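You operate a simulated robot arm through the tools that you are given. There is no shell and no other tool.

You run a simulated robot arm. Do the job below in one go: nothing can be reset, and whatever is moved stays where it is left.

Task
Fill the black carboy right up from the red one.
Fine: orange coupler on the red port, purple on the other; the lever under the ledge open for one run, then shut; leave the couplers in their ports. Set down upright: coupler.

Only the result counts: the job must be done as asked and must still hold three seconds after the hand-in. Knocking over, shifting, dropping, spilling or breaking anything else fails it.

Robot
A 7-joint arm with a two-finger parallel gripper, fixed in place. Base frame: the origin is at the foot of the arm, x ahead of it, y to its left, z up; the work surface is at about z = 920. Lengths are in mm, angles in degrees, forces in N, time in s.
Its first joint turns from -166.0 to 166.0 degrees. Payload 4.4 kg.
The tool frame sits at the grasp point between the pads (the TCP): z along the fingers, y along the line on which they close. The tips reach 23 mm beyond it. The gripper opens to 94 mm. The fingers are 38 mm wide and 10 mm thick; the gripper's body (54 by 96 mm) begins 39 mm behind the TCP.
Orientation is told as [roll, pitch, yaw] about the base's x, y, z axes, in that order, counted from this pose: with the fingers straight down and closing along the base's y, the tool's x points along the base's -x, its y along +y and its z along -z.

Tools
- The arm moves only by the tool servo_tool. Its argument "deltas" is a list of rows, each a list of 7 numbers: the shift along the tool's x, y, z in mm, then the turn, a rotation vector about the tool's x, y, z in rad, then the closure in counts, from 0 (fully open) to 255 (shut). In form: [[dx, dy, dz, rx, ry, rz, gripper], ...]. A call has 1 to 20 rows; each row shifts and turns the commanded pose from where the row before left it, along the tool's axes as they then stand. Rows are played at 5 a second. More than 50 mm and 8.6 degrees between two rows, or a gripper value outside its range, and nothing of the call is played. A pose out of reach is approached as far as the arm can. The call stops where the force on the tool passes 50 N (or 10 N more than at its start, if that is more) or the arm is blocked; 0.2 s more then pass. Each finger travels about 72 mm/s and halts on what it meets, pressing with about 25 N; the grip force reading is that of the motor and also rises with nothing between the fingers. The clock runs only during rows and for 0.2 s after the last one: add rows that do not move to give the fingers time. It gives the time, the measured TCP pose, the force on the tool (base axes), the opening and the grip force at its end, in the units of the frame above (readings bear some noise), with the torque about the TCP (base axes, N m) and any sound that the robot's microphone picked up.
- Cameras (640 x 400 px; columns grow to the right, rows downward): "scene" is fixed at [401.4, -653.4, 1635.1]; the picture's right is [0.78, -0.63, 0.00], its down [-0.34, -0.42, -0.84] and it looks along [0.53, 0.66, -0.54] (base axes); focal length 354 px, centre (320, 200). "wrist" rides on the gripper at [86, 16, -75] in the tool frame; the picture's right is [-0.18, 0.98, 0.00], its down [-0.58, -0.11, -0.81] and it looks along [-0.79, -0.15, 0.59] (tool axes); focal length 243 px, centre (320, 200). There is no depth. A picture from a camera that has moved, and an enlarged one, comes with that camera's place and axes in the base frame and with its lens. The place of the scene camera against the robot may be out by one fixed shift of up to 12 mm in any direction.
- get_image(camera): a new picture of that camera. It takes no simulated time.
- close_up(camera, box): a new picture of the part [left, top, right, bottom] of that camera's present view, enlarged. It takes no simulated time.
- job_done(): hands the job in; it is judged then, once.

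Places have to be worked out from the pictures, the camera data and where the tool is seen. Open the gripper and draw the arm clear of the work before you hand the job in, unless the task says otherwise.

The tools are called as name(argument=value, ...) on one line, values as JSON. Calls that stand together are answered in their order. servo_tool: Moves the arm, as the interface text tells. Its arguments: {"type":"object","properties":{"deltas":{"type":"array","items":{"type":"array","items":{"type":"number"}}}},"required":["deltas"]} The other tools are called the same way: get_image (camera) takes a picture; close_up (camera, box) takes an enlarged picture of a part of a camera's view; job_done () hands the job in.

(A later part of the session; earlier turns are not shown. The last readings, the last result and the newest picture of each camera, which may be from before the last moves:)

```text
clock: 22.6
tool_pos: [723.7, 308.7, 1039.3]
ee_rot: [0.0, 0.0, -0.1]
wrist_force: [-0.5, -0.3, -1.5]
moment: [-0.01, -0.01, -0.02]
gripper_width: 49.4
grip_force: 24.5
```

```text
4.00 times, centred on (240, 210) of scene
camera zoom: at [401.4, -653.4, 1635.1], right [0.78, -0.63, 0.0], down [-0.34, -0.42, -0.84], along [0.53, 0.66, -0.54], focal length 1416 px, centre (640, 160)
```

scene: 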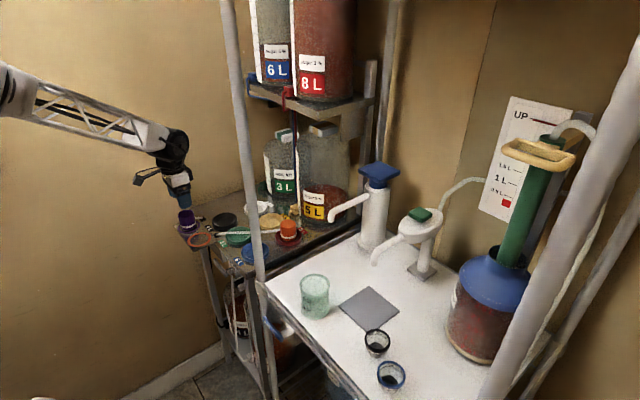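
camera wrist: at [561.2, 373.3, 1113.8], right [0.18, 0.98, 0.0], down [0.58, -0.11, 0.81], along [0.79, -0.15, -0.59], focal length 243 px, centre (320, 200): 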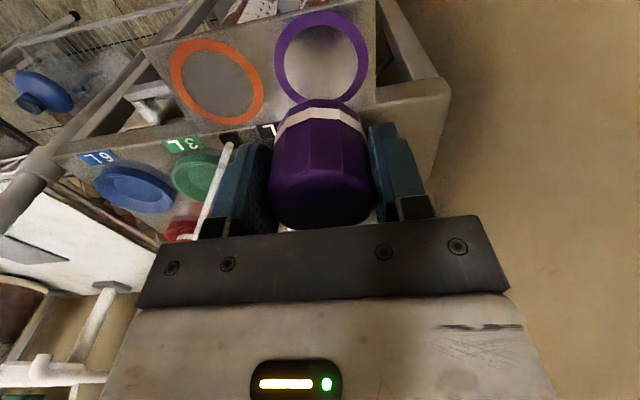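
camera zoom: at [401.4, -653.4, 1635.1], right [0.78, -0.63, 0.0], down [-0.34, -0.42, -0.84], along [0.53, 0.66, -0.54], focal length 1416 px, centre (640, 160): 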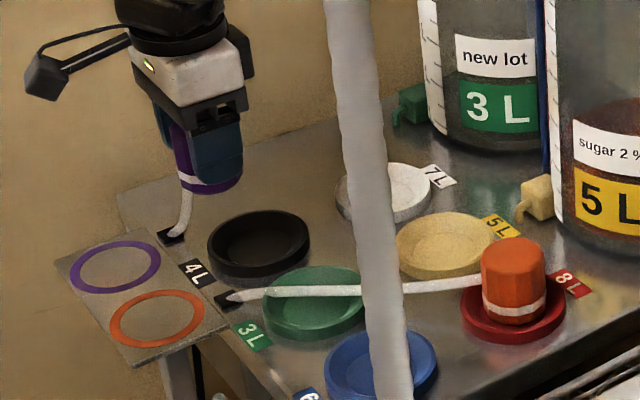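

The black dish fits at about (752, 306). I'll move above it and lower until the coupler's bottom is just over the rim, then recheck.

servo_tool(deltas=[[-28.3, -2.7, 0, 0, 0, 0, 200], [0, 0, 20, 0, 0, 0, 200], [0, 0, 20, 0, 0, 0, 200], [0, 0, 20, 0, 0, 0, 200], [0, 0, 0, 0, 0, 0, 200], [0, 0, 0, 0, 0, 0, 200]])

close_up(camera="wrist", box=[220, 0, 440, 140])

close_up(camera="scene", box=[190, 195, 260, 240])

```text
clock: 24.0
tool_pos: [753.1, 306.6, 979.4]
ee_rot: [0.1, -0.1, -0.1]
wrist_force: [0.2, 0.2, -1.1]
moment: [0.0, 0.01, 0.0]
gripper_width: 49.3
grip_force: 25.1
```

```text
2.86 times, centred on (330, 70) of wrist
camera zoom: at [667.4, 322.6, 1054.6], right [0.18, 0.98, 0.0], down [0.58, -0.11, 0.81], along [0.79, -0.15, -0.59], focal length 693 px, centre (291, 571)
```

zoom: 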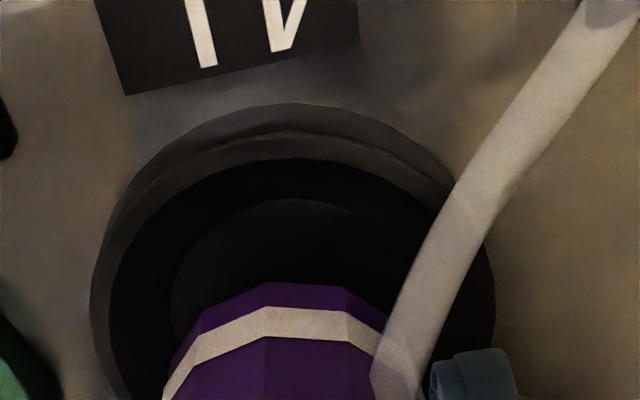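

```text
8.89 times, centred on (225, 218) of scene
camera zoom: at [401.4, -653.4, 1635.1], right [0.78, -0.63, 0.0], down [-0.34, -0.42, -0.84], along [0.53, 0.66, -0.54], focal length 3148 px, centre (1164, 44)
```

zoom: 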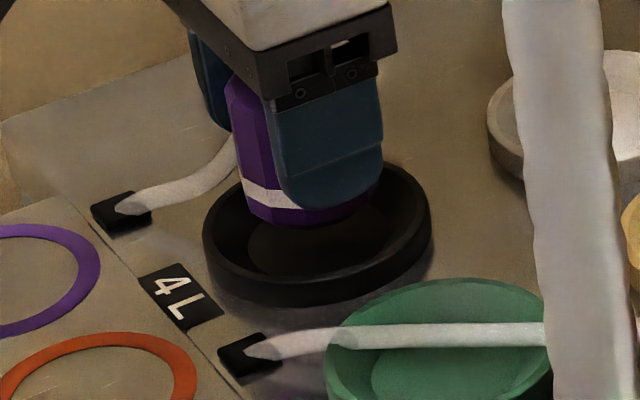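

Centring is good in y at 307, and about 1.5 mm far in x. I'll correct that and lower in small steps to contact, which I expect near TCP z 961.

servo_tool(deltas=[[1.5, 0.3, 4, 0, 0, 0, 200], [0, 0, 4, 0, 0, 0, 200], [0, 0, 4, 0, 0, 0, 200], [0, 0, 2, 0, 0, 0, 200], [0, 0, 2, 0, 0, 0, 200], [0, 0, 0, 0, 0, 0, 200]])

close_up(camera="scene", box=[190, 195, 260, 240])

```text
clock: 25.4
tool_pos: [751.8, 308.9, 963.2]
ee_rot: [0.0, 0.0, 0.0]
wrist_force: [0.4, 0.6, -2.0]
moment: [0.01, -0.02, -0.04]
gripper_width: 49.5
grip_force: 24.7
```

```text
8.89 times, centred on (225, 218) of scene
camera zoom: at [401.4, -653.4, 1635.1], right [0.78, -0.63, 0.0], down [-0.34, -0.42, -0.84], along [0.53, 0.66, -0.54], focal length 3148 px, centre (1164, 44)
```

zoom: 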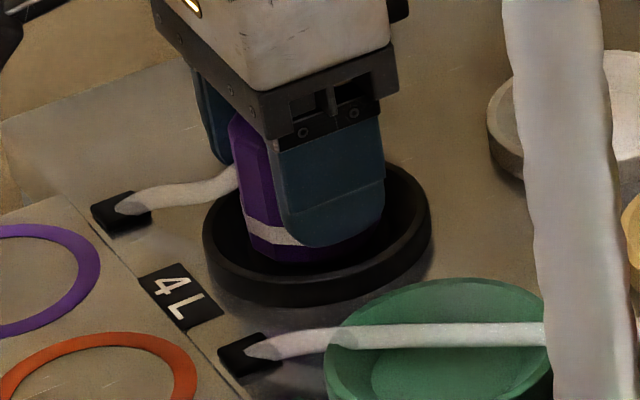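

No contact yet, as expected just above the floor. I'll take two more 1.5 mm steps.

servo_tool(deltas=[[0, 0, 1.5, 0, 0, 0, 200], [0, 0, 1.5, 0, 0, 0, 200], [0, 0, 0, 0, 0, 0, 200]])

close_up(camera="wrist", box=[220, 0, 440, 140])

```text
clock: 26.2
tool_pos: [751.3, 306.9, 960.3]
ee_rot: [0.2, -0.1, -0.1]
wrist_force: [0.0, -0.5, 1.4]
moment: [-0.09, 0.05, -0.02]
gripper_width: 49.5
grip_force: 25.1
```

```text
2.86 times, centred on (330, 70) of wrist
camera zoom: at [666.2, 322.9, 1035.4], right [0.18, 0.98, 0.0], down [0.58, -0.11, 0.81], along [0.79, -0.15, -0.59], focal length 693 px, centre (291, 571)
```

zoom: 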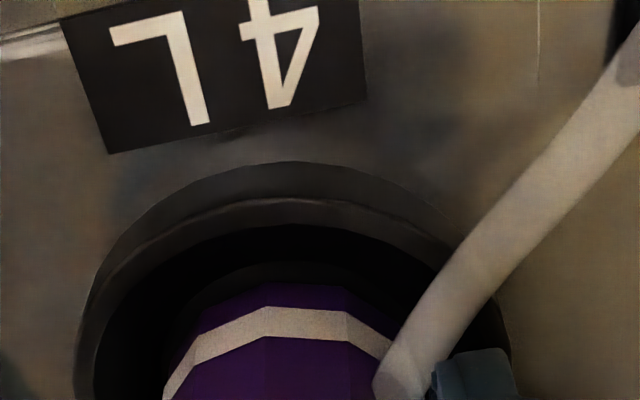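

Light contact has begun at about 3 N. One more millimetre to seat it, then release and rise straight up.

servo_tool(deltas=[[0, 0, 0.7, 0, 0, 0, 200], [0, 0, 0, 0, 0, 0, 200], [0, 0, 0, 0, 0, 0, 95], [0, 0, 0, 0, 0, 0, 95], [0, 0, -5, 0, 0, 0, 92], [0, 0, -10, 0, 0, 0, 90], [0, 0, -20, 0, 0, 0, 90], [0, 0, -30, 0, 0, 0, 90], [0, 0, -20, 0, 0, 0, 90], [0, 0, 0, 0, 0, 0, 90]])

close_up(camera="scene", box=[190, 195, 310, 250])

get_image(camera="wrist")

close_up(camera="wrist", box=[220, 0, 440, 140])

```text
clock: 28.4
tool_pos: [749.9, 306.6, 1046.6]
ee_rot: [0.0, -0.1, 0.1]
wrist_force: [0.6, -0.5, 0.3]
moment: [0.02, 0.01, 0.0]
gripper_width: 60.7
grip_force: 0.1
```

```text
5.33 times, centred on (250, 222) of scene
camera zoom: at [401.4, -653.4, 1635.1], right [0.78, -0.63, 0.0], down [-0.34, -0.42, -0.84], along [0.53, 0.66, -0.54], focal length 1888 px, centre (693, 80)
```

zoom: 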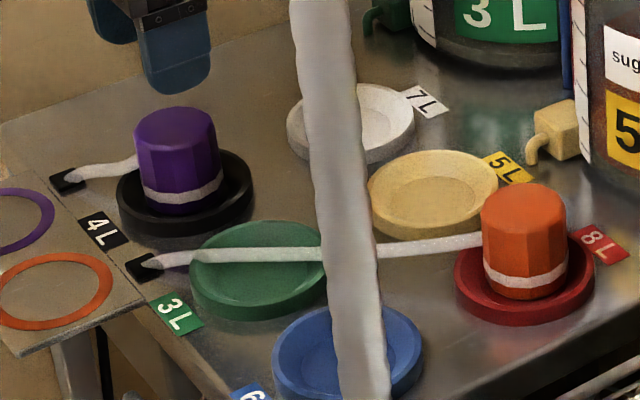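

```text
taken
camera wrist: at [665.2, 322.4, 1119.9], right [0.18, 0.98, 0.0], down [0.58, -0.11, 0.81], along [0.79, -0.15, -0.59], focal length 243 px, centre (320, 200)
```

wrist: 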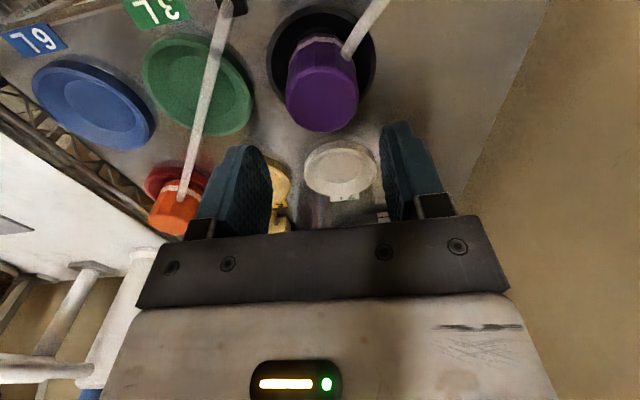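

```text
2.86 times, centred on (330, 70) of wrist
camera zoom: at [665.2, 322.4, 1119.9], right [0.18, 0.98, 0.0], down [0.58, -0.11, 0.81], along [0.79, -0.15, -0.59], focal length 693 px, centre (291, 571)
```

zoom: 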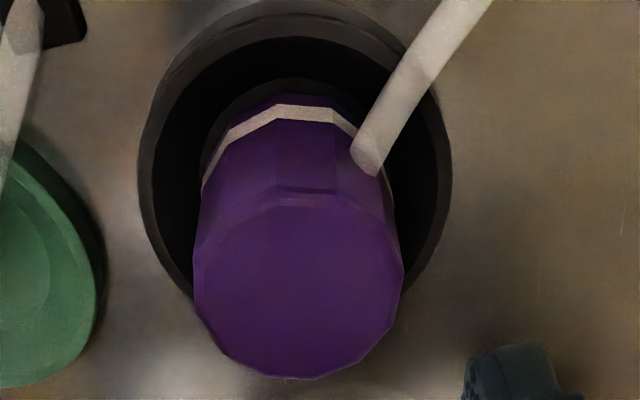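

Both couplers stand upright in their ports. Now for the lever: I'll retreat toward the robot and then tilt the tool to point forward so I can see and straddle the handle.

servo_tool(deltas=[[30, -5, -15, 0, 0, 0, 150], [38, -15, 0, 0, 0, 0, 180], [38, -15, 0, 0, 0, 0, 180], [38, -15, 0, 0, 0, 0, 180], [38, -15, 0, 0, 0, 0, 180], [38, -15, 0, 0, 0, 0, 180], [38, -15, 0, 0, 0, 0, 180], [30, -15, 0, 0, 0, 0, 180], [0, 0, 0, 0, 0, 0, 180]])

get_image(camera="wrist")

get_image(camera="scene")

```text
clock: 30.4
tool_pos: [463.4, 198.6, 1058.8]
ee_rot: [0.2, -0.1, 0.1]
wrist_force: [1.1, 0.3, -0.7]
moment: [-0.01, 0.0, -0.01]
gripper_width: 27.9
grip_force: 0.2
```

```text
taken
camera wrist: at [377.0, 214.0, 1134.0], right [0.18, 0.98, 0.0], down [0.58, -0.11, 0.81], along [0.79, -0.15, -0.59], focal length 243 px, centre (320, 200)
```

wrist: 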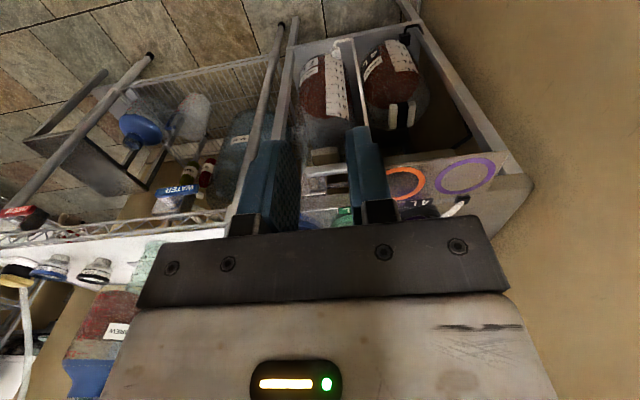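

```text
taken
```

scene: 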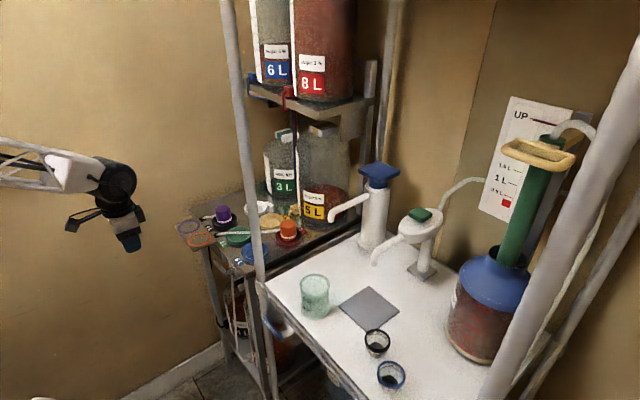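

I'll zoom in on the lower carboys and lever from here.

close_up(camera="wrist", box=[270, 10, 470, 135])

close_up(camera="wrist", box=[280, 140, 380, 230])

close_up(camera="scene", box=[210, 240, 310, 370])

```text
3.20 times, centred on (370, 72) of wrist
camera zoom: at [377.0, 214.0, 1134.0], right [0.18, 0.98, 0.0], down [0.58, -0.11, 0.81], along [0.79, -0.15, -0.59], focal length 776 px, centre (160, 608)
```

zoom: 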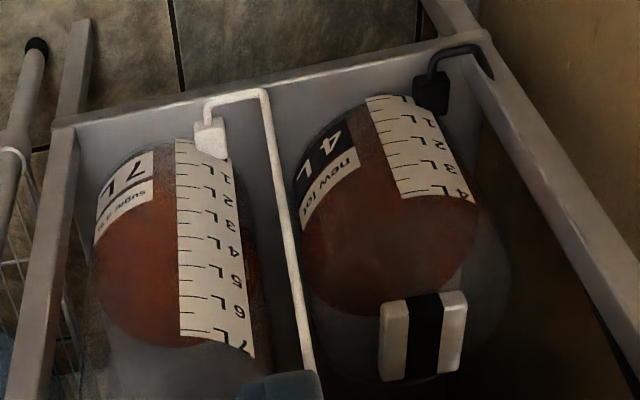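

```text
4.44 times, centred on (330, 185) of wrist
camera zoom: at [377.0, 214.0, 1134.0], right [0.18, 0.98, 0.0], down [0.58, -0.11, 0.81], along [0.79, -0.15, -0.59], focal length 1078 px, centre (276, 267)
```

zoom: 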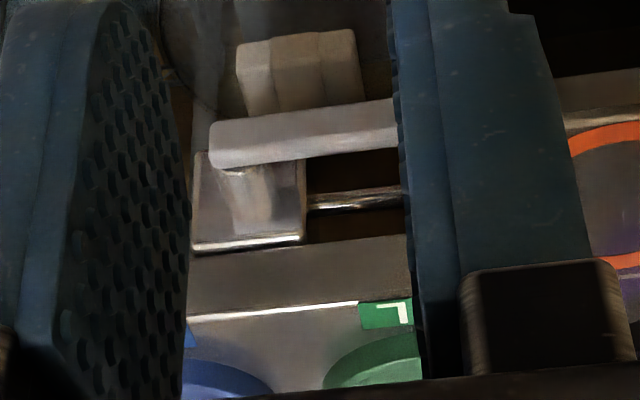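

```text
3.08 times, centred on (260, 305) of scene
camera zoom: at [401.4, -653.4, 1635.1], right [0.78, -0.63, 0.0], down [-0.34, -0.42, -0.84], along [0.53, 0.66, -0.54], focal length 1090 px, centre (505, -123)
```

zoom: 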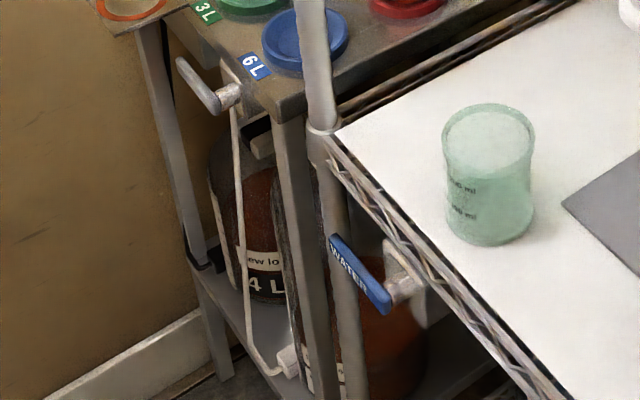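

The level in the black (4L) carboy matters, so I want a more frontal view of it. I'll lower and pitch the tool about 30° forward, staying well away from the table.

servo_tool(deltas=[[20, 5, 35, 0, 0, 0, 240], [20, 5, 35, 0, 0, 0, 240], [0, 5, 35, 0, 0, 0, 240], [0, 5, 35, 0, -0.13, 0, 240], [0, 0, 0, 0, -0.13, 0, 240], [0, 0, 0, 0, -0.13, 0, 240], [0, 0, 0, 0, -0.13, 0, 240], [0, 0, 0, 0, 0, 0, 240]])

get_image(camera="wrist")

get_image(camera="scene")

```text
clock: 32.2
tool_pos: [424.1, 218.9, 919.7]
ee_rot: [0.1, -30.0, -0.1]
wrist_force: [-0.2, 0.0, 0.4]
moment: [0.03, 0.01, 0.0]
gripper_width: 5.5
grip_force: 0.1
```

```text
taken
camera wrist: at [312.5, 233.5, 940.7], right [0.16, 0.98, 0.09], down [0.1, -0.11, 0.99], along [0.98, -0.15, -0.12], focal length 243 px, centre (320, 200)
```

wrist: 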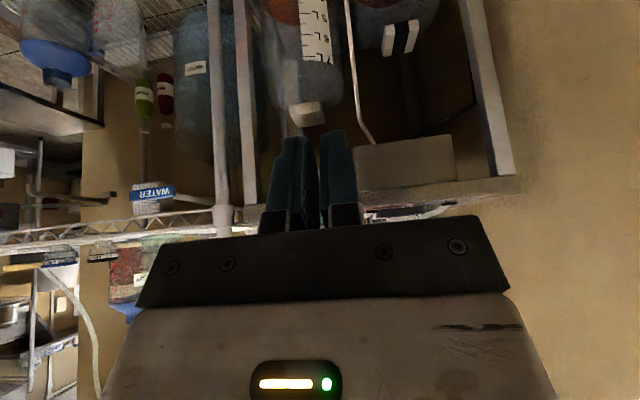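

```text
taken
```

scene: 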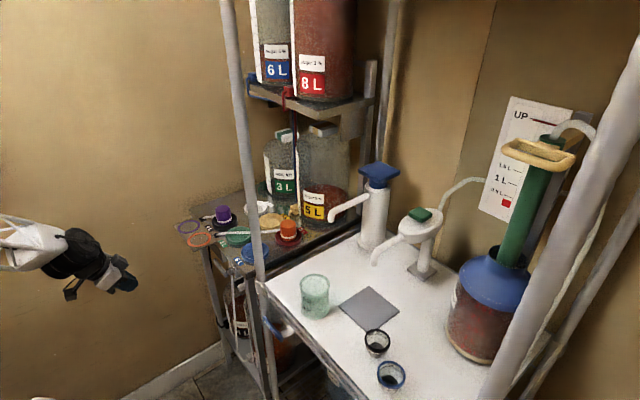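

I'll drop the camera another 160 mm to look at the carboy levels straight on.

servo_tool(deltas=[[20, 0, 34.6, 0, 0, 0, 240], [20, 0, 34.6, 0, 0, 0, 240], [20, 0, 34.6, 0, 0, 0, 240], [20, 0, 34.6, 0, 0, 0, 240], [0, 0, 0, 0, 0, 0, 240]])

get_image(camera="wrist")

close_up(camera="wrist", box=[240, 0, 520, 220])

```text
clock: 33.4
tool_pos: [421.5, 218.0, 757.9]
ee_rot: [0.1, -29.9, 0.0]
wrist_force: [0.0, 0.0, 0.8]
moment: [-0.02, -0.04, 0.03]
gripper_width: 5.6
grip_force: 0.1
```

```text
taken
camera wrist: at [311.8, 233.4, 780.1], right [0.16, 0.98, 0.09], down [0.1, -0.11, 0.99], along [0.98, -0.15, -0.12], focal length 243 px, centre (320, 200)
```

wrist: 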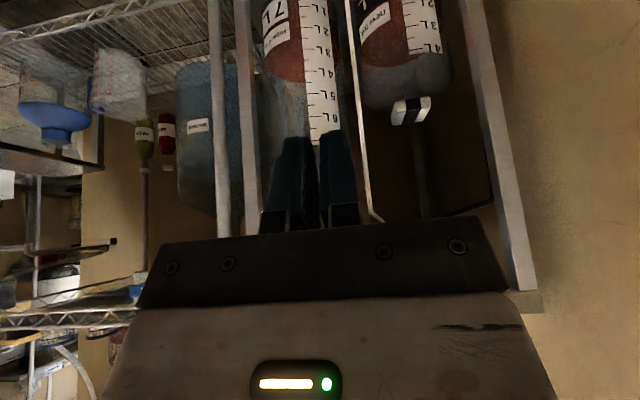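

```text
1.82 times, centred on (380, 110) of wrist
camera zoom: at [311.8, 233.4, 780.1], right [0.16, 0.98, 0.09], down [0.1, -0.11, 0.99], along [0.98, -0.15, -0.12], focal length 441 px, centre (211, 364)
```

zoom: 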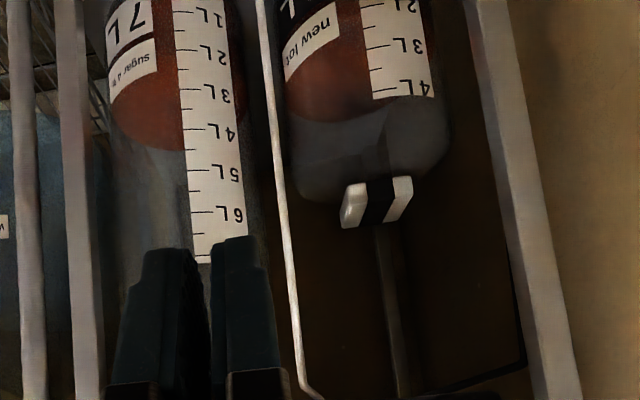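

I'll zoom tightly on the black carboy's level.

close_up(camera="wrist", box=[350, 0, 460, 80])

close_up(camera="scene", box=[220, 270, 270, 345])

close_up(camera="scene", box=[240, 0, 380, 110])

```text
5.00 times, centred on (405, 40) of wrist
camera zoom: at [311.8, 233.4, 780.1], right [0.16, 0.98, 0.09], down [0.1, -0.11, 0.99], along [0.98, -0.15, -0.12], focal length 1213 px, centre (-105, 1000)
```

zoom: 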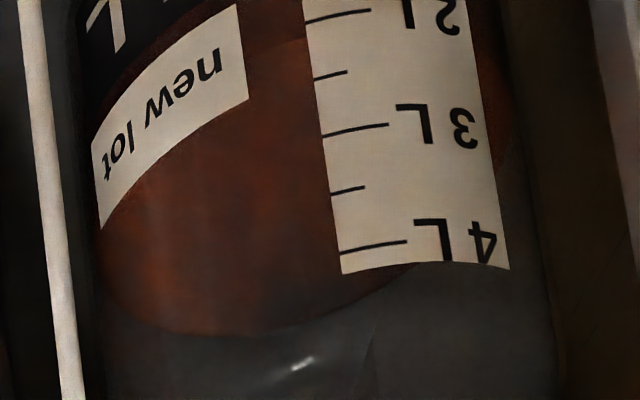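

```text
5.33 times, centred on (245, 308) of scene
camera zoom: at [401.4, -653.4, 1635.1], right [0.78, -0.63, 0.0], down [-0.34, -0.42, -0.84], along [0.53, 0.66, -0.54], focal length 1888 px, centre (720, -373)
```

zoom: 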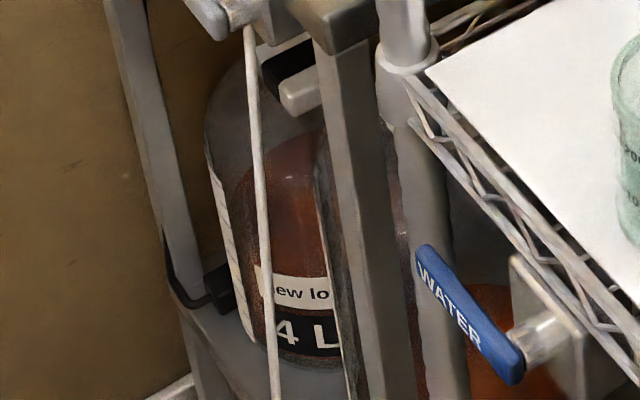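

```text
3.64 times, centred on (310, 55) of scene
camera zoom: at [401.4, -653.4, 1635.1], right [0.78, -0.63, 0.0], down [-0.34, -0.42, -0.84], along [0.53, 0.66, -0.54], focal length 1288 px, centre (356, 727)
```

zoom: 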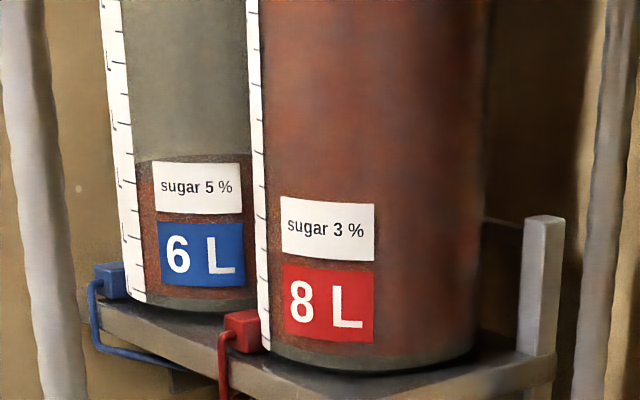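

The black carboy stands at roughly 2.2 L of 4 L, so there's room to fill, and the scene camera can see its level between the posts. Now I'll rise to lever height and pitch the tool to horizontal, pointing +x, in free space in front of the table.

servo_tool(deltas=[[-31, -5.8, -14.5, 0, 0, 0, 190], [-31, -5.8, -14.5, 0, 0, 0, 190], [-31, -5.8, -14.5, 0, 0, 0, 190], [-31, -5.8, -14.5, 0, 0, 0, 190], [0, 0, 0, 0, -0.131, 0, 190], [0, 0, 0, 0, -0.131, 0, 190], [0, 0, 0, 0, -0.131, 0, 190], [0, 0, 0, 0, -0.131, 0, 190], [0, 0, 0, 0, -0.131, 0, 190], [0, 0, 0, 0, -0.131, 0, 190], [0, 0, 0, 0, -0.131, 0, 190], [0, 0, 0, 0, -0.131, 0, 190], [0, 0, 0, 0, 0, 0, 190]])

get_image(camera="wrist")

get_image(camera="scene")

```text
clock: 36.2
tool_pos: [501.0, 194.6, 871.9]
ee_rot: [127.9, -89.9, -127.8]
wrist_force: [-0.3, 0.3, 0.2]
moment: [0.02, -0.01, 0.0]
gripper_width: 23.9
grip_force: 0.1
```

```text
taken
camera wrist: at [428.3, 210.3, 785.2], right [0.0, 0.98, 0.19], down [-0.81, -0.11, 0.58], along [0.59, -0.15, 0.79], focal length 243 px, centre (320, 200)
```

wrist: 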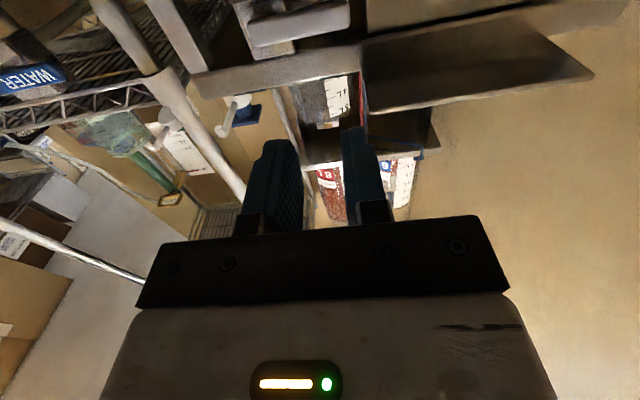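

```text
taken
```

scene: 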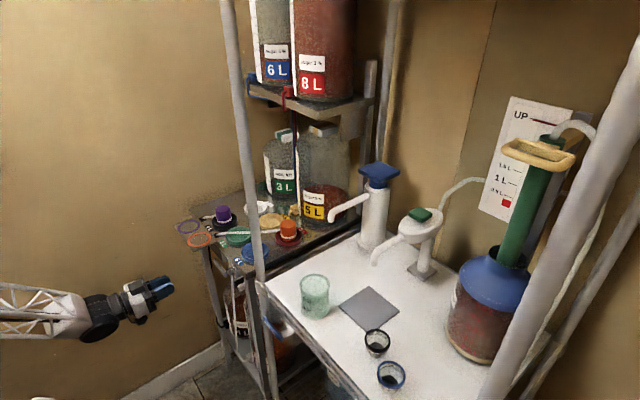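

The tool is horizontal, and the lever shows at the top of the wrist view. I'll zoom in to locate its handle precisely.

close_up(camera="wrist", box=[210, 0, 430, 140])

close_up(camera="scene", box=[200, 245, 270, 300])

```text
2.86 times, centred on (320, 70) of wrist
camera zoom: at [428.3, 210.3, 785.2], right [0.0, 0.98, 0.19], down [-0.81, -0.11, 0.58], along [0.59, -0.15, 0.79], focal length 693 px, centre (320, 571)
```

zoom: 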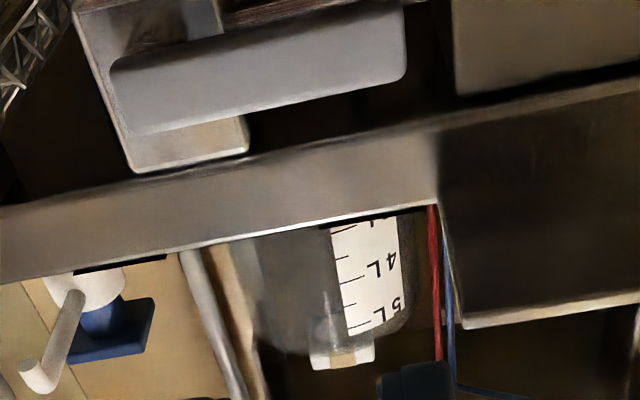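

```text
7.27 times, centred on (235, 272) of scene
camera zoom: at [401.4, -653.4, 1635.1], right [0.78, -0.63, 0.0], down [-0.34, -0.42, -0.84], along [0.53, 0.66, -0.54], focal length 2575 px, centre (938, -327)
```

zoom: 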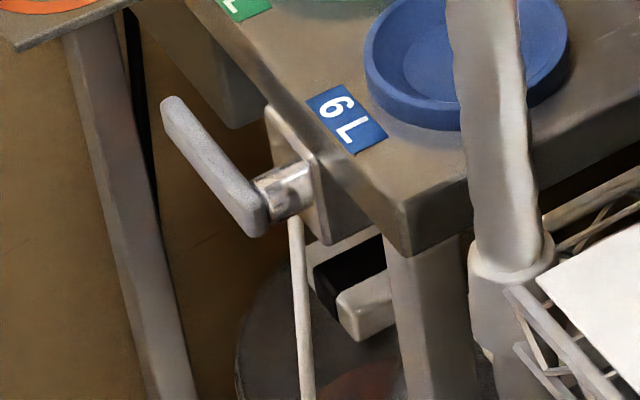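

The handle bar spans about y 137–221, z 844–864 and x 658–672, with its pivot near (y 148, z 854). I'll roll the tool 90° about its axis so the fingers close vertically around the bar, then align in front of it.

servo_tool(deltas=[[0, 0, 0, 0, 0, 0.1309, 165], [0, 0, 0, 0, 0, 0.1309, 165], [0, 0, 0, 0, 0, 0.1309, 165], [0, 0, 0, 0, 0, 0.1309, 165], [0, 0, 0, 0, 0, 0.1309, 165], [0, 0, 0, 0, 0, 0.1309, 165], [0, 0, 0, 0, 0, 0.1309, 165], [0, 0, 0, 0, 0, 0.1309, 165], [0, 0, 0, 0, 0, 0.1309, 165], [0, 0, 0, 0, 0, 0.1309, 165], [0, 0, 0, 0, 0, 0.1309, 165], [0, 0, 0, 0, 0, 0.1309, 165], [0, 0, 0, 0, 0, 0, 165]])

get_image(camera="wrist")

get_image(camera="scene")

```text
clock: 39.0
tool_pos: [429.4, 307.0, 1136.6]
ee_rot: [82.7, -22.0, -90.2]
wrist_force: [-1.0, 0.6, -0.4]
moment: [0.0, 0.0, -0.04]
gripper_width: 33.4
grip_force: 0.0
out of reach, approached as far as the arm can: row 3, 4, 5, 6, 7, 8, 9, 10, 11, 12
```

```text
taken
camera wrist: at [359.2, 395.8, 1127.9], right [0.13, 0.19, 0.97], down [-0.82, -0.54, 0.21], along [0.57, -0.82, 0.09], focal length 243 px, centre (320, 200)
```

wrist: 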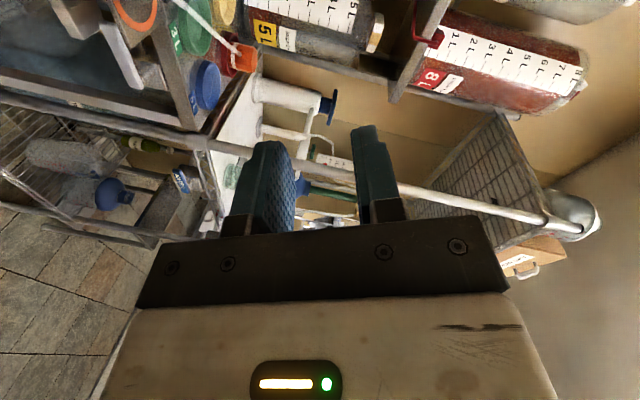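

```text
taken
```

scene: 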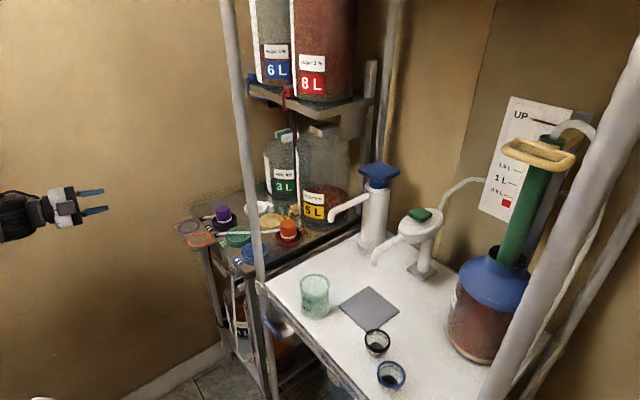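

Rolling that way is out of the arm's reach and it drifted off in free space, touching nothing. I'll undo the roll stepwise, beginning with one small step to see whether the commanded pose is still the original one.

servo_tool(deltas=[[0, 0, 0, 0, 0, -0.1309, 165], [0, 0, 0, 0, 0, -0.1309, 165]])

```text
clock: 39.6
tool_pos: [428.2, 306.9, 1135.5]
ee_rot: [83.8, -35.5, -88.9]
wrist_force: [0.0, -0.6, 0.5]
moment: [0.03, 0.03, 0.03]
gripper_width: 33.1
grip_force: 0.1
```

The command re-bases on the measured pose, so I just need to correct orientation and position from here. I'll grab the current camera axes.

close_up(camera="wrist", box=[0, 0, 640, 400])

```text
1.00 times, centred on (320, 200) of wrist (not enlarged: the box is as wide or as high as the picture)
camera zoom: at [356.9, 388.9, 1106.3], right [0.1, 0.42, 0.9], down [-0.8, -0.5, 0.32], along [0.59, -0.76, 0.29], focal length 243 px, centre (320, 200)
```

zoom: 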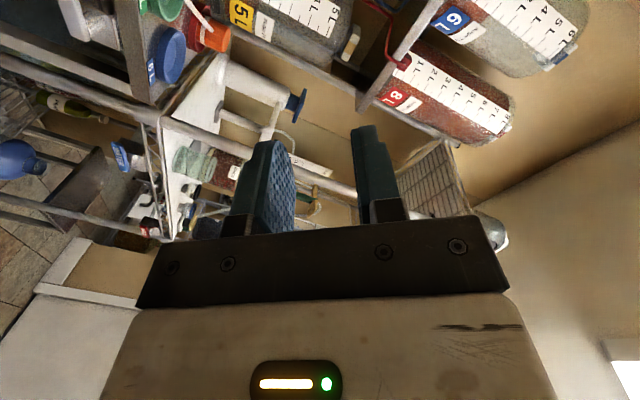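

The tool axis is still about +x with a roll of about 55°. I'll unroll it, trim the small tilt, and return to (500, 197, 885) with the fingers closed.

servo_tool(deltas=[[0, 0, 0, 0, 0, -0.1194, 240], [0, 0, 0, 0, 0, -0.1194, 240], [0, 0, 0, 0, 0, -0.1194, 240], [0, 0, 0, 0, 0, -0.1194, 240], [0, 0, 0, 0, 0, -0.1194, 240], [0, 0, 0, 0, 0, -0.1194, 240], [0, 0, 0, 0, 0, -0.1194, 240], [0, 0, 0, 0, 0, -0.1194, 240], [0, 0, 0, -0.043, -0.088, 0, 240], [0, 0, 0, 0, 0, 0, 240]])

get_image(camera="wrist")

```text
clock: 41.8
tool_pos: [429.2, 306.7, 1136.2]
ee_rot: [-90.1, -89.9, 90.1]
wrist_force: [-0.2, -0.6, -0.1]
moment: [0.01, -0.01, 0.0]
gripper_width: 5.3
grip_force: 0.1
```

```text
taken
camera wrist: at [356.7, 322.0, 1050.1], right [0.0, 0.98, 0.18], down [-0.81, -0.11, 0.58], along [0.59, -0.15, 0.79], focal length 243 px, centre (320, 200)
```

wrist: 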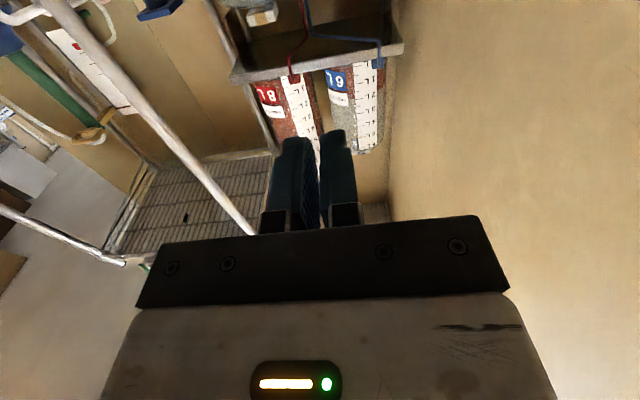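

The tool is level again, pointing +x with zero roll. I'll descend in front of the table to (480, 195, 888), which puts the closed fingers just above handle height.

servo_tool(deltas=[[35.4, -16, 7, 0, 0, 0, 255], [35.4, -16, 7, 0, 0, 0, 255], [35.4, -16, 7, 0, 0, 0, 255], [35.4, -16, 7, 0, 0, 0, 255], [35.4, -16, 7, 0, 0, 0, 255], [35.4, -16, 7, 0, 0, 0, 255], [35.4, -16, 7, 0, 0, 0, 255], [0, 0, 0, 0, 0, 0, 255], [0, 0, 0, 0, 0, 0, 255]])

get_image(camera="wrist")

close_up(camera="scene", box=[90, 200, 290, 340])

```text
clock: 43.8
tool_pos: [478.8, 194.2, 888.9]
ee_rot: [-69.1, -90.0, 69.0]
wrist_force: [1.3, 0.1, -0.3]
moment: [0.01, 0.01, 0.0]
gripper_width: 0.0
grip_force: 25.4
```

```text
taken
camera wrist: at [405.4, 209.6, 803.1], right [0.0, 0.98, 0.18], down [-0.81, -0.11, 0.58], along [0.59, -0.15, 0.79], focal length 243 px, centre (320, 200)
```

wrist: 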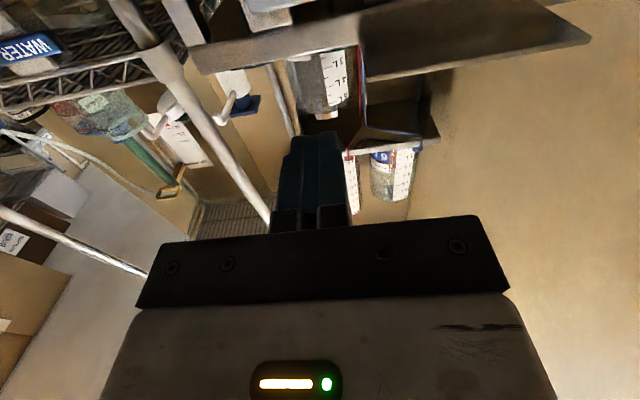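

```text
2.86 times, centred on (190, 270) of scene
camera zoom: at [401.4, -653.4, 1635.1], right [0.78, -0.63, 0.0], down [-0.34, -0.42, -0.84], along [0.53, 0.66, -0.54], focal length 1012 px, centre (691, 0)
```

zoom: 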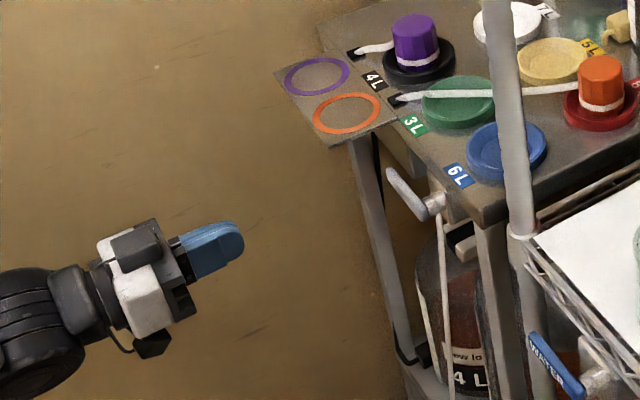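

The approach is clear. I'll advance along +x to TCP 620, with the tips at 643 just short of the handle, and check alignment in both views.

servo_tool(deltas=[[0, 0, 35, 0, 0, 0, 255], [0, 0, 35, 0, 0, 0, 255], [0, 0, 35, 0, 0, 0, 255], [0, 0, 35, 0, 0, 0, 255], [0, 0, 0, 0, 0, 0, 255]])

get_image(camera="wrist")

close_up(camera="scene", box=[170, 220, 290, 310])

```text
clock: 45.0
tool_pos: [619.1, 194.4, 889.5]
ee_rot: [-73.3, -89.9, 73.2]
wrist_force: [0.1, -0.7, -0.9]
moment: [0.0, -0.03, -0.01]
gripper_width: 0.2
grip_force: 24.9
```

```text
taken
camera wrist: at [545.7, 210.0, 802.5], right [0.0, 0.98, 0.18], down [-0.81, -0.11, 0.58], along [0.59, -0.15, 0.79], focal length 243 px, centre (320, 200)
```

wrist: 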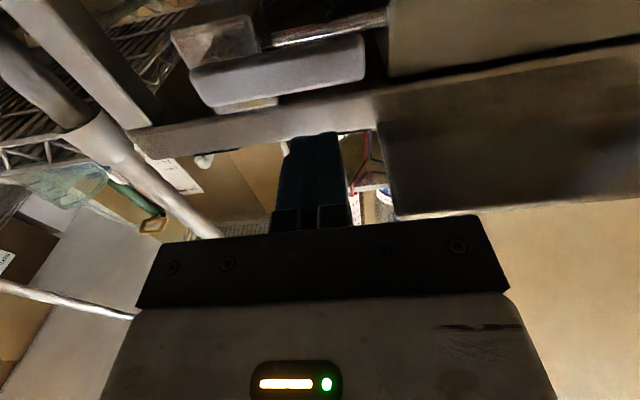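

```text
4.44 times, centred on (230, 265) of scene
camera zoom: at [401.4, -653.4, 1635.1], right [0.78, -0.63, 0.0], down [-0.34, -0.42, -0.84], along [0.53, 0.66, -0.54], focal length 1574 px, centre (720, -89)
```

zoom: 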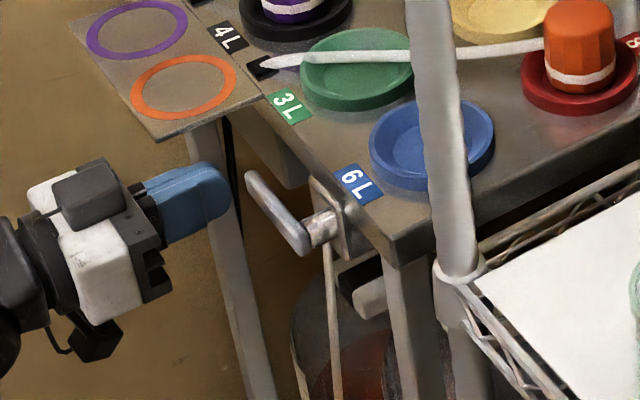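

Alignment is right: the finger undersides sit about 5 mm above the handle. I'll advance so they overlie the bar, then press down to about 15° of handle rotation and read the force.

servo_tool(deltas=[[0, 0, 18, 0, 0, 0, 255], [0, 0, 18, 0, 0, 0, 255], [0, 0, 0, 0, 0, 0, 255], [5.5, 0.6, 0, 0, 0, 0, 255], [5, 0.6, 0, 0, 0, 0, 255], [5, 0.6, 0, 0, 0, 0, 255], [0, 0, 0, 0, 0, 0, 255]])

close_up(camera="scene", box=[170, 220, 290, 310])

close_up(camera="wrist", box=[160, 0, 440, 160])

```text
clock: 45.6
tool_pos: [650.7, 193.8, 889.8]
ee_rot: [-169.0, -89.9, 168.9]
wrist_force: [-63.9, -10.6, 21.9]
moment: [1.28, -0.77, 3.05]
gripper_width: 0.0
grip_force: 24.5
stopped in row 3: the force on the tool passed its limit at 106 N (the readings are from after the stop); the commanded pose is now the measured one
```

```text
4.44 times, centred on (230, 265) of scene
camera zoom: at [401.4, -653.4, 1635.1], right [0.78, -0.63, 0.0], down [-0.34, -0.42, -0.84], along [0.53, 0.66, -0.54], focal length 1574 px, centre (720, -89)
```

zoom: 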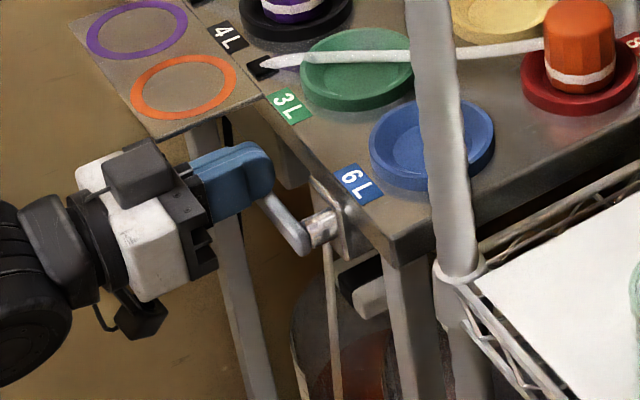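

```text
2.29 times, centred on (300, 80) of wrist
camera zoom: at [577.9, 209.6, 802.7], right [0.0, 0.98, 0.18], down [-0.81, -0.11, 0.58], along [0.59, -0.15, 0.79], focal length 555 px, centre (366, 474)
```

zoom: 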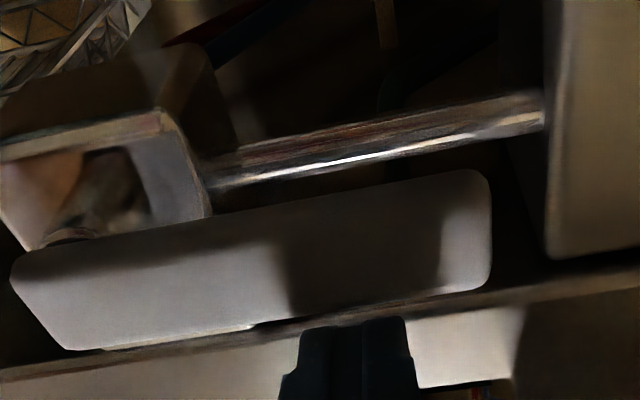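

The gripper body's upper corner touched the front edge of the parking bracket, which sits lower than I'd judged. I'll back straight out, then yaw the tool 25° so the body stays clear while the fingers reach the handle.

servo_tool(deltas=[[0, 0, -10, 0, 0, 0, 255], [0, 0, -25, 0, 0, 0, 255], [0, 0, -15, 0, 0, 0, 255], [0, 0, 0, 0, 0, 0, 255]])

get_image(camera="scene")

close_up(camera="scene", box=[170, 200, 310, 300])

get_image(camera="wrist")

```text
clock: 46.6
tool_pos: [602.8, 193.3, 889.1]
ee_rot: [-124.5, -89.9, 124.6]
wrist_force: [-0.2, -0.2, 0.0]
moment: [-0.01, 0.02, 0.02]
gripper_width: 0.0
grip_force: 25.3
```

```text
taken
```

scene: 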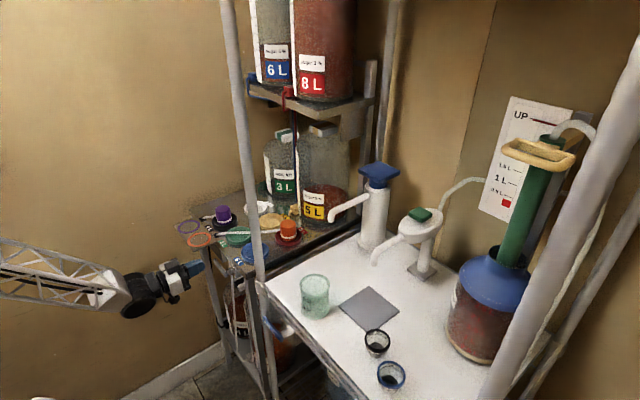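

```text
4.00 times, centred on (240, 250) of scene
camera zoom: at [401.4, -653.4, 1635.1], right [0.78, -0.63, 0.0], down [-0.34, -0.42, -0.84], along [0.53, 0.66, -0.54], focal length 1416 px, centre (640, 0)
```

zoom: 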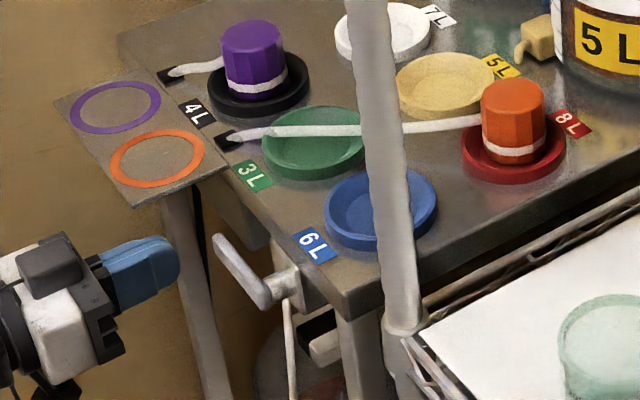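

```text
taken
camera wrist: at [528.9, 209.1, 802.5], right [0.0, 0.98, 0.18], down [-0.81, -0.11, 0.58], along [0.59, -0.15, 0.79], focal length 243 px, centre (320, 200)
```

wrist: 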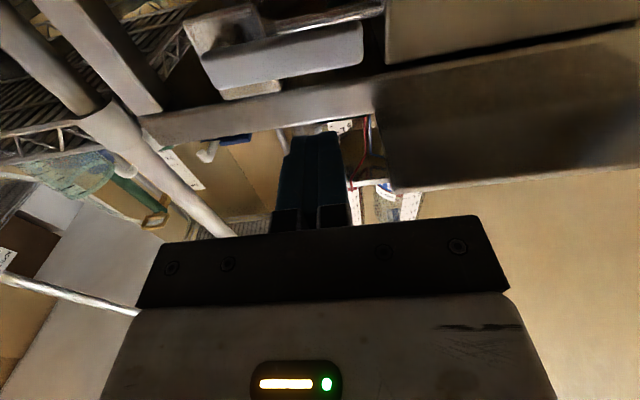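

Nothing moved and the couplers are undisturbed. I'll yaw the tool 25° toward +y and lower it slightly.

servo_tool(deltas=[[0, 0, 0, -0.109, 0, 0, 255], [0, 0, 0, -0.109, 0, 0, 255], [0, 0, 0, -0.109, 0, 0, 255], [0, 0, 0, -0.109, 0, 0, 255], [0, 0, 0, 0, 0, 0, 255]])

get_image(camera="wrist")

close_up(camera="scene", box=[130, 210, 290, 310])

```text
clock: 47.8
tool_pos: [601.9, 193.9, 889.0]
ee_rot: [-95.4, -89.9, 104.8]
wrist_force: [0.4, 1.0, -0.4]
moment: [-0.02, 0.01, 0.0]
gripper_width: 0.0
grip_force: 25.1
out of reach, approached as far as the arm can: row 2, 3, 4
```

```text
taken
camera wrist: at [527.2, 197.0, 802.4], right [-0.16, 0.97, 0.18], down [-0.78, -0.24, 0.58], along [0.61, -0.05, 0.79], focal length 243 px, centre (320, 200)
```

wrist: 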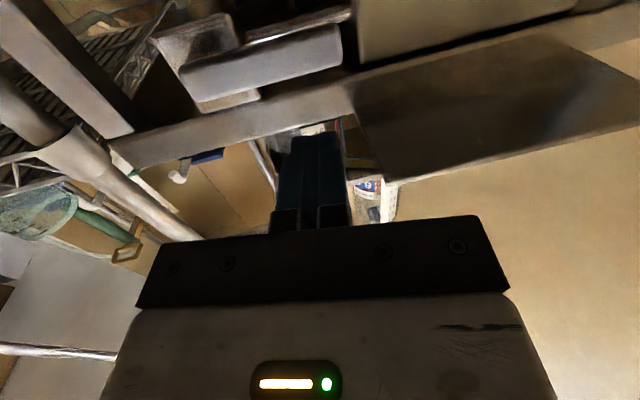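

```text
4.00 times, centred on (210, 260) of scene
camera zoom: at [401.4, -653.4, 1635.1], right [0.78, -0.63, 0.0], down [-0.34, -0.42, -0.84], along [0.53, 0.66, -0.54], focal length 1416 px, centre (760, -40)
```

zoom: 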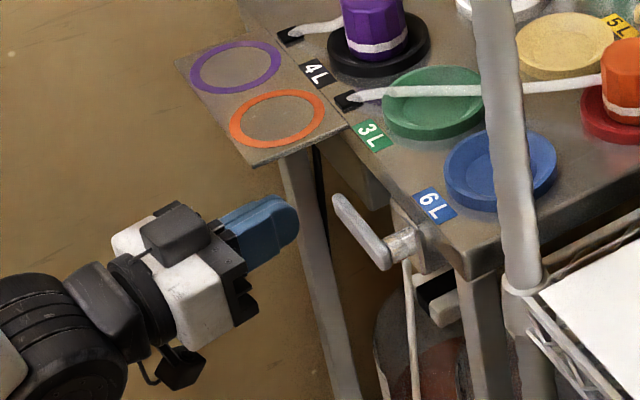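

Yaw stopped at about 9°, but that already moves the body's corner back to about 46 mm behind the TCP. That lets the TCP reach x ≈ 652 clear of the bracket edge at 611. I'll advance along base +x with small steps.

servo_tool(deltas=[[0, -2.7, 16.3, 0, 0, 0, 255], [0, -2.7, 16.3, 0, 0, 0, 255], [0, -1.3, 8, 0, 0, 0, 255], [0, -1.3, 8, 0, 0, 0, 255], [0, 0, 0, 0, 0, 0, 255]])

close_up(camera="wrist", box=[160, 0, 440, 160])

close_up(camera="scene", box=[130, 210, 290, 310])

```text
clock: 49.0
tool_pos: [648.2, 203.7, 890.7]
ee_rot: [-32.1, -89.9, 40.8]
wrist_force: [-0.1, 0.1, -0.5]
moment: [0.04, 0.0, -0.01]
gripper_width: 0.0
grip_force: 25.2
out of reach, approached as far as the arm can: row 2, 4
```

```text
2.29 times, centred on (300, 80) of wrist
camera zoom: at [573.2, 207.8, 804.6], right [-0.15, 0.97, 0.18], down [-0.78, -0.23, 0.58], along [0.61, -0.06, 0.79], focal length 555 px, centre (366, 474)
```

zoom: 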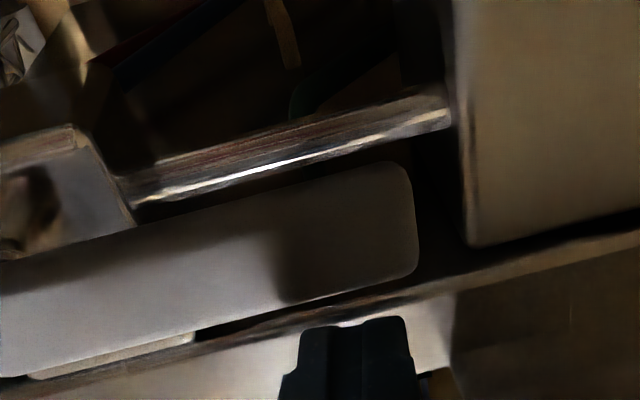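

```text
4.00 times, centred on (210, 260) of scene
camera zoom: at [401.4, -653.4, 1635.1], right [0.78, -0.63, 0.0], down [-0.34, -0.42, -0.84], along [0.53, 0.66, -0.54], focal length 1416 px, centre (760, -40)
```

zoom: 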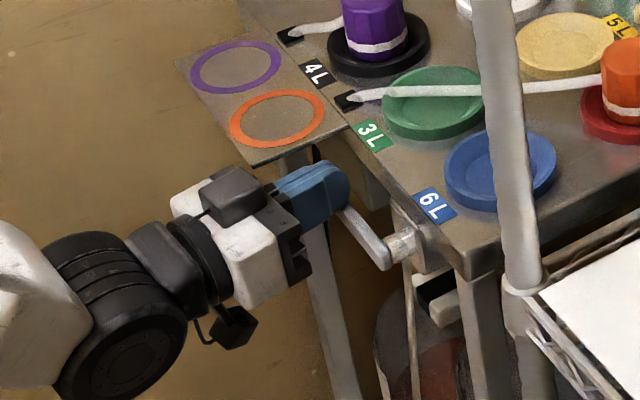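

The fingers lie over the handle near its outer end, and the body is clear of the bracket. I'll press down in small steps and read the reaction.

servo_tool(deltas=[[5, 0, 0, 0, 0, 0, 255], [5, 0, 0, 0, 0, 0, 255], [5, 0, 0, 0, 0, 0, 255], [0, 0, 0, 0, 0, 0, 255]])

close_up(camera="scene", box=[170, 220, 290, 310])

```text
clock: 50.0
tool_pos: [647.2, 206.5, 876.4]
ee_rot: [-35.0, -89.9, 44.0]
wrist_force: [0.1, -0.2, -1.1]
moment: [0.01, 0.0, -0.02]
gripper_width: 0.0
grip_force: 25.1
```

```text
4.44 times, centred on (230, 265) of scene
camera zoom: at [401.4, -653.4, 1635.1], right [0.78, -0.63, 0.0], down [-0.34, -0.42, -0.84], along [0.53, 0.66, -0.54], focal length 1574 px, centre (720, -89)
```

zoom: 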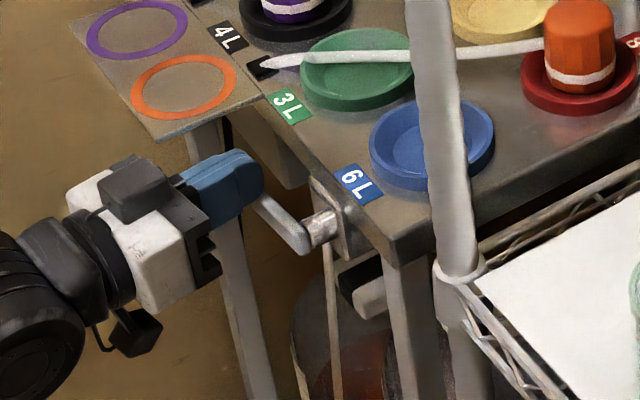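

No force yet. I'll look at the fingers and handle together before continuing.

close_up(camera="scene", box=[205, 240, 255, 280])

close_up(camera="wrist", box=[160, 0, 440, 160])

```text
10.00 times, centred on (230, 260) of scene
camera zoom: at [401.4, -653.4, 1635.1], right [0.78, -0.63, 0.0], down [-0.34, -0.42, -0.84], along [0.53, 0.66, -0.54], focal length 3541 px, centre (1220, -400)
```

zoom: 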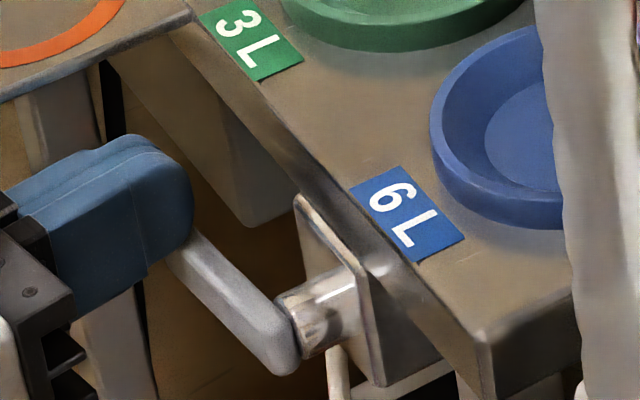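

```text
2.29 times, centred on (300, 80) of wrist
camera zoom: at [571.8, 210.6, 789.6], right [-0.15, 0.97, 0.18], down [-0.78, -0.23, 0.58], along [0.61, -0.05, 0.79], focal length 555 px, centre (366, 474)
```

zoom: 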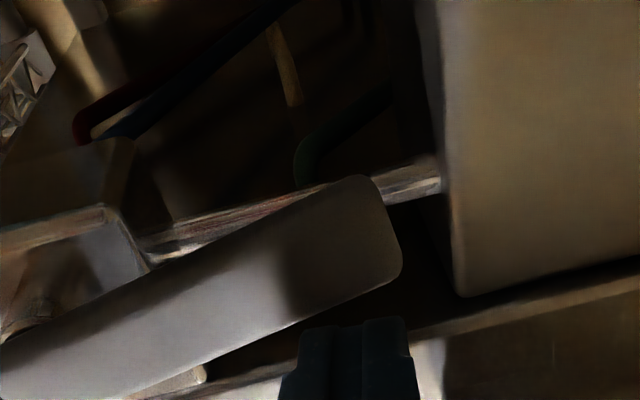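

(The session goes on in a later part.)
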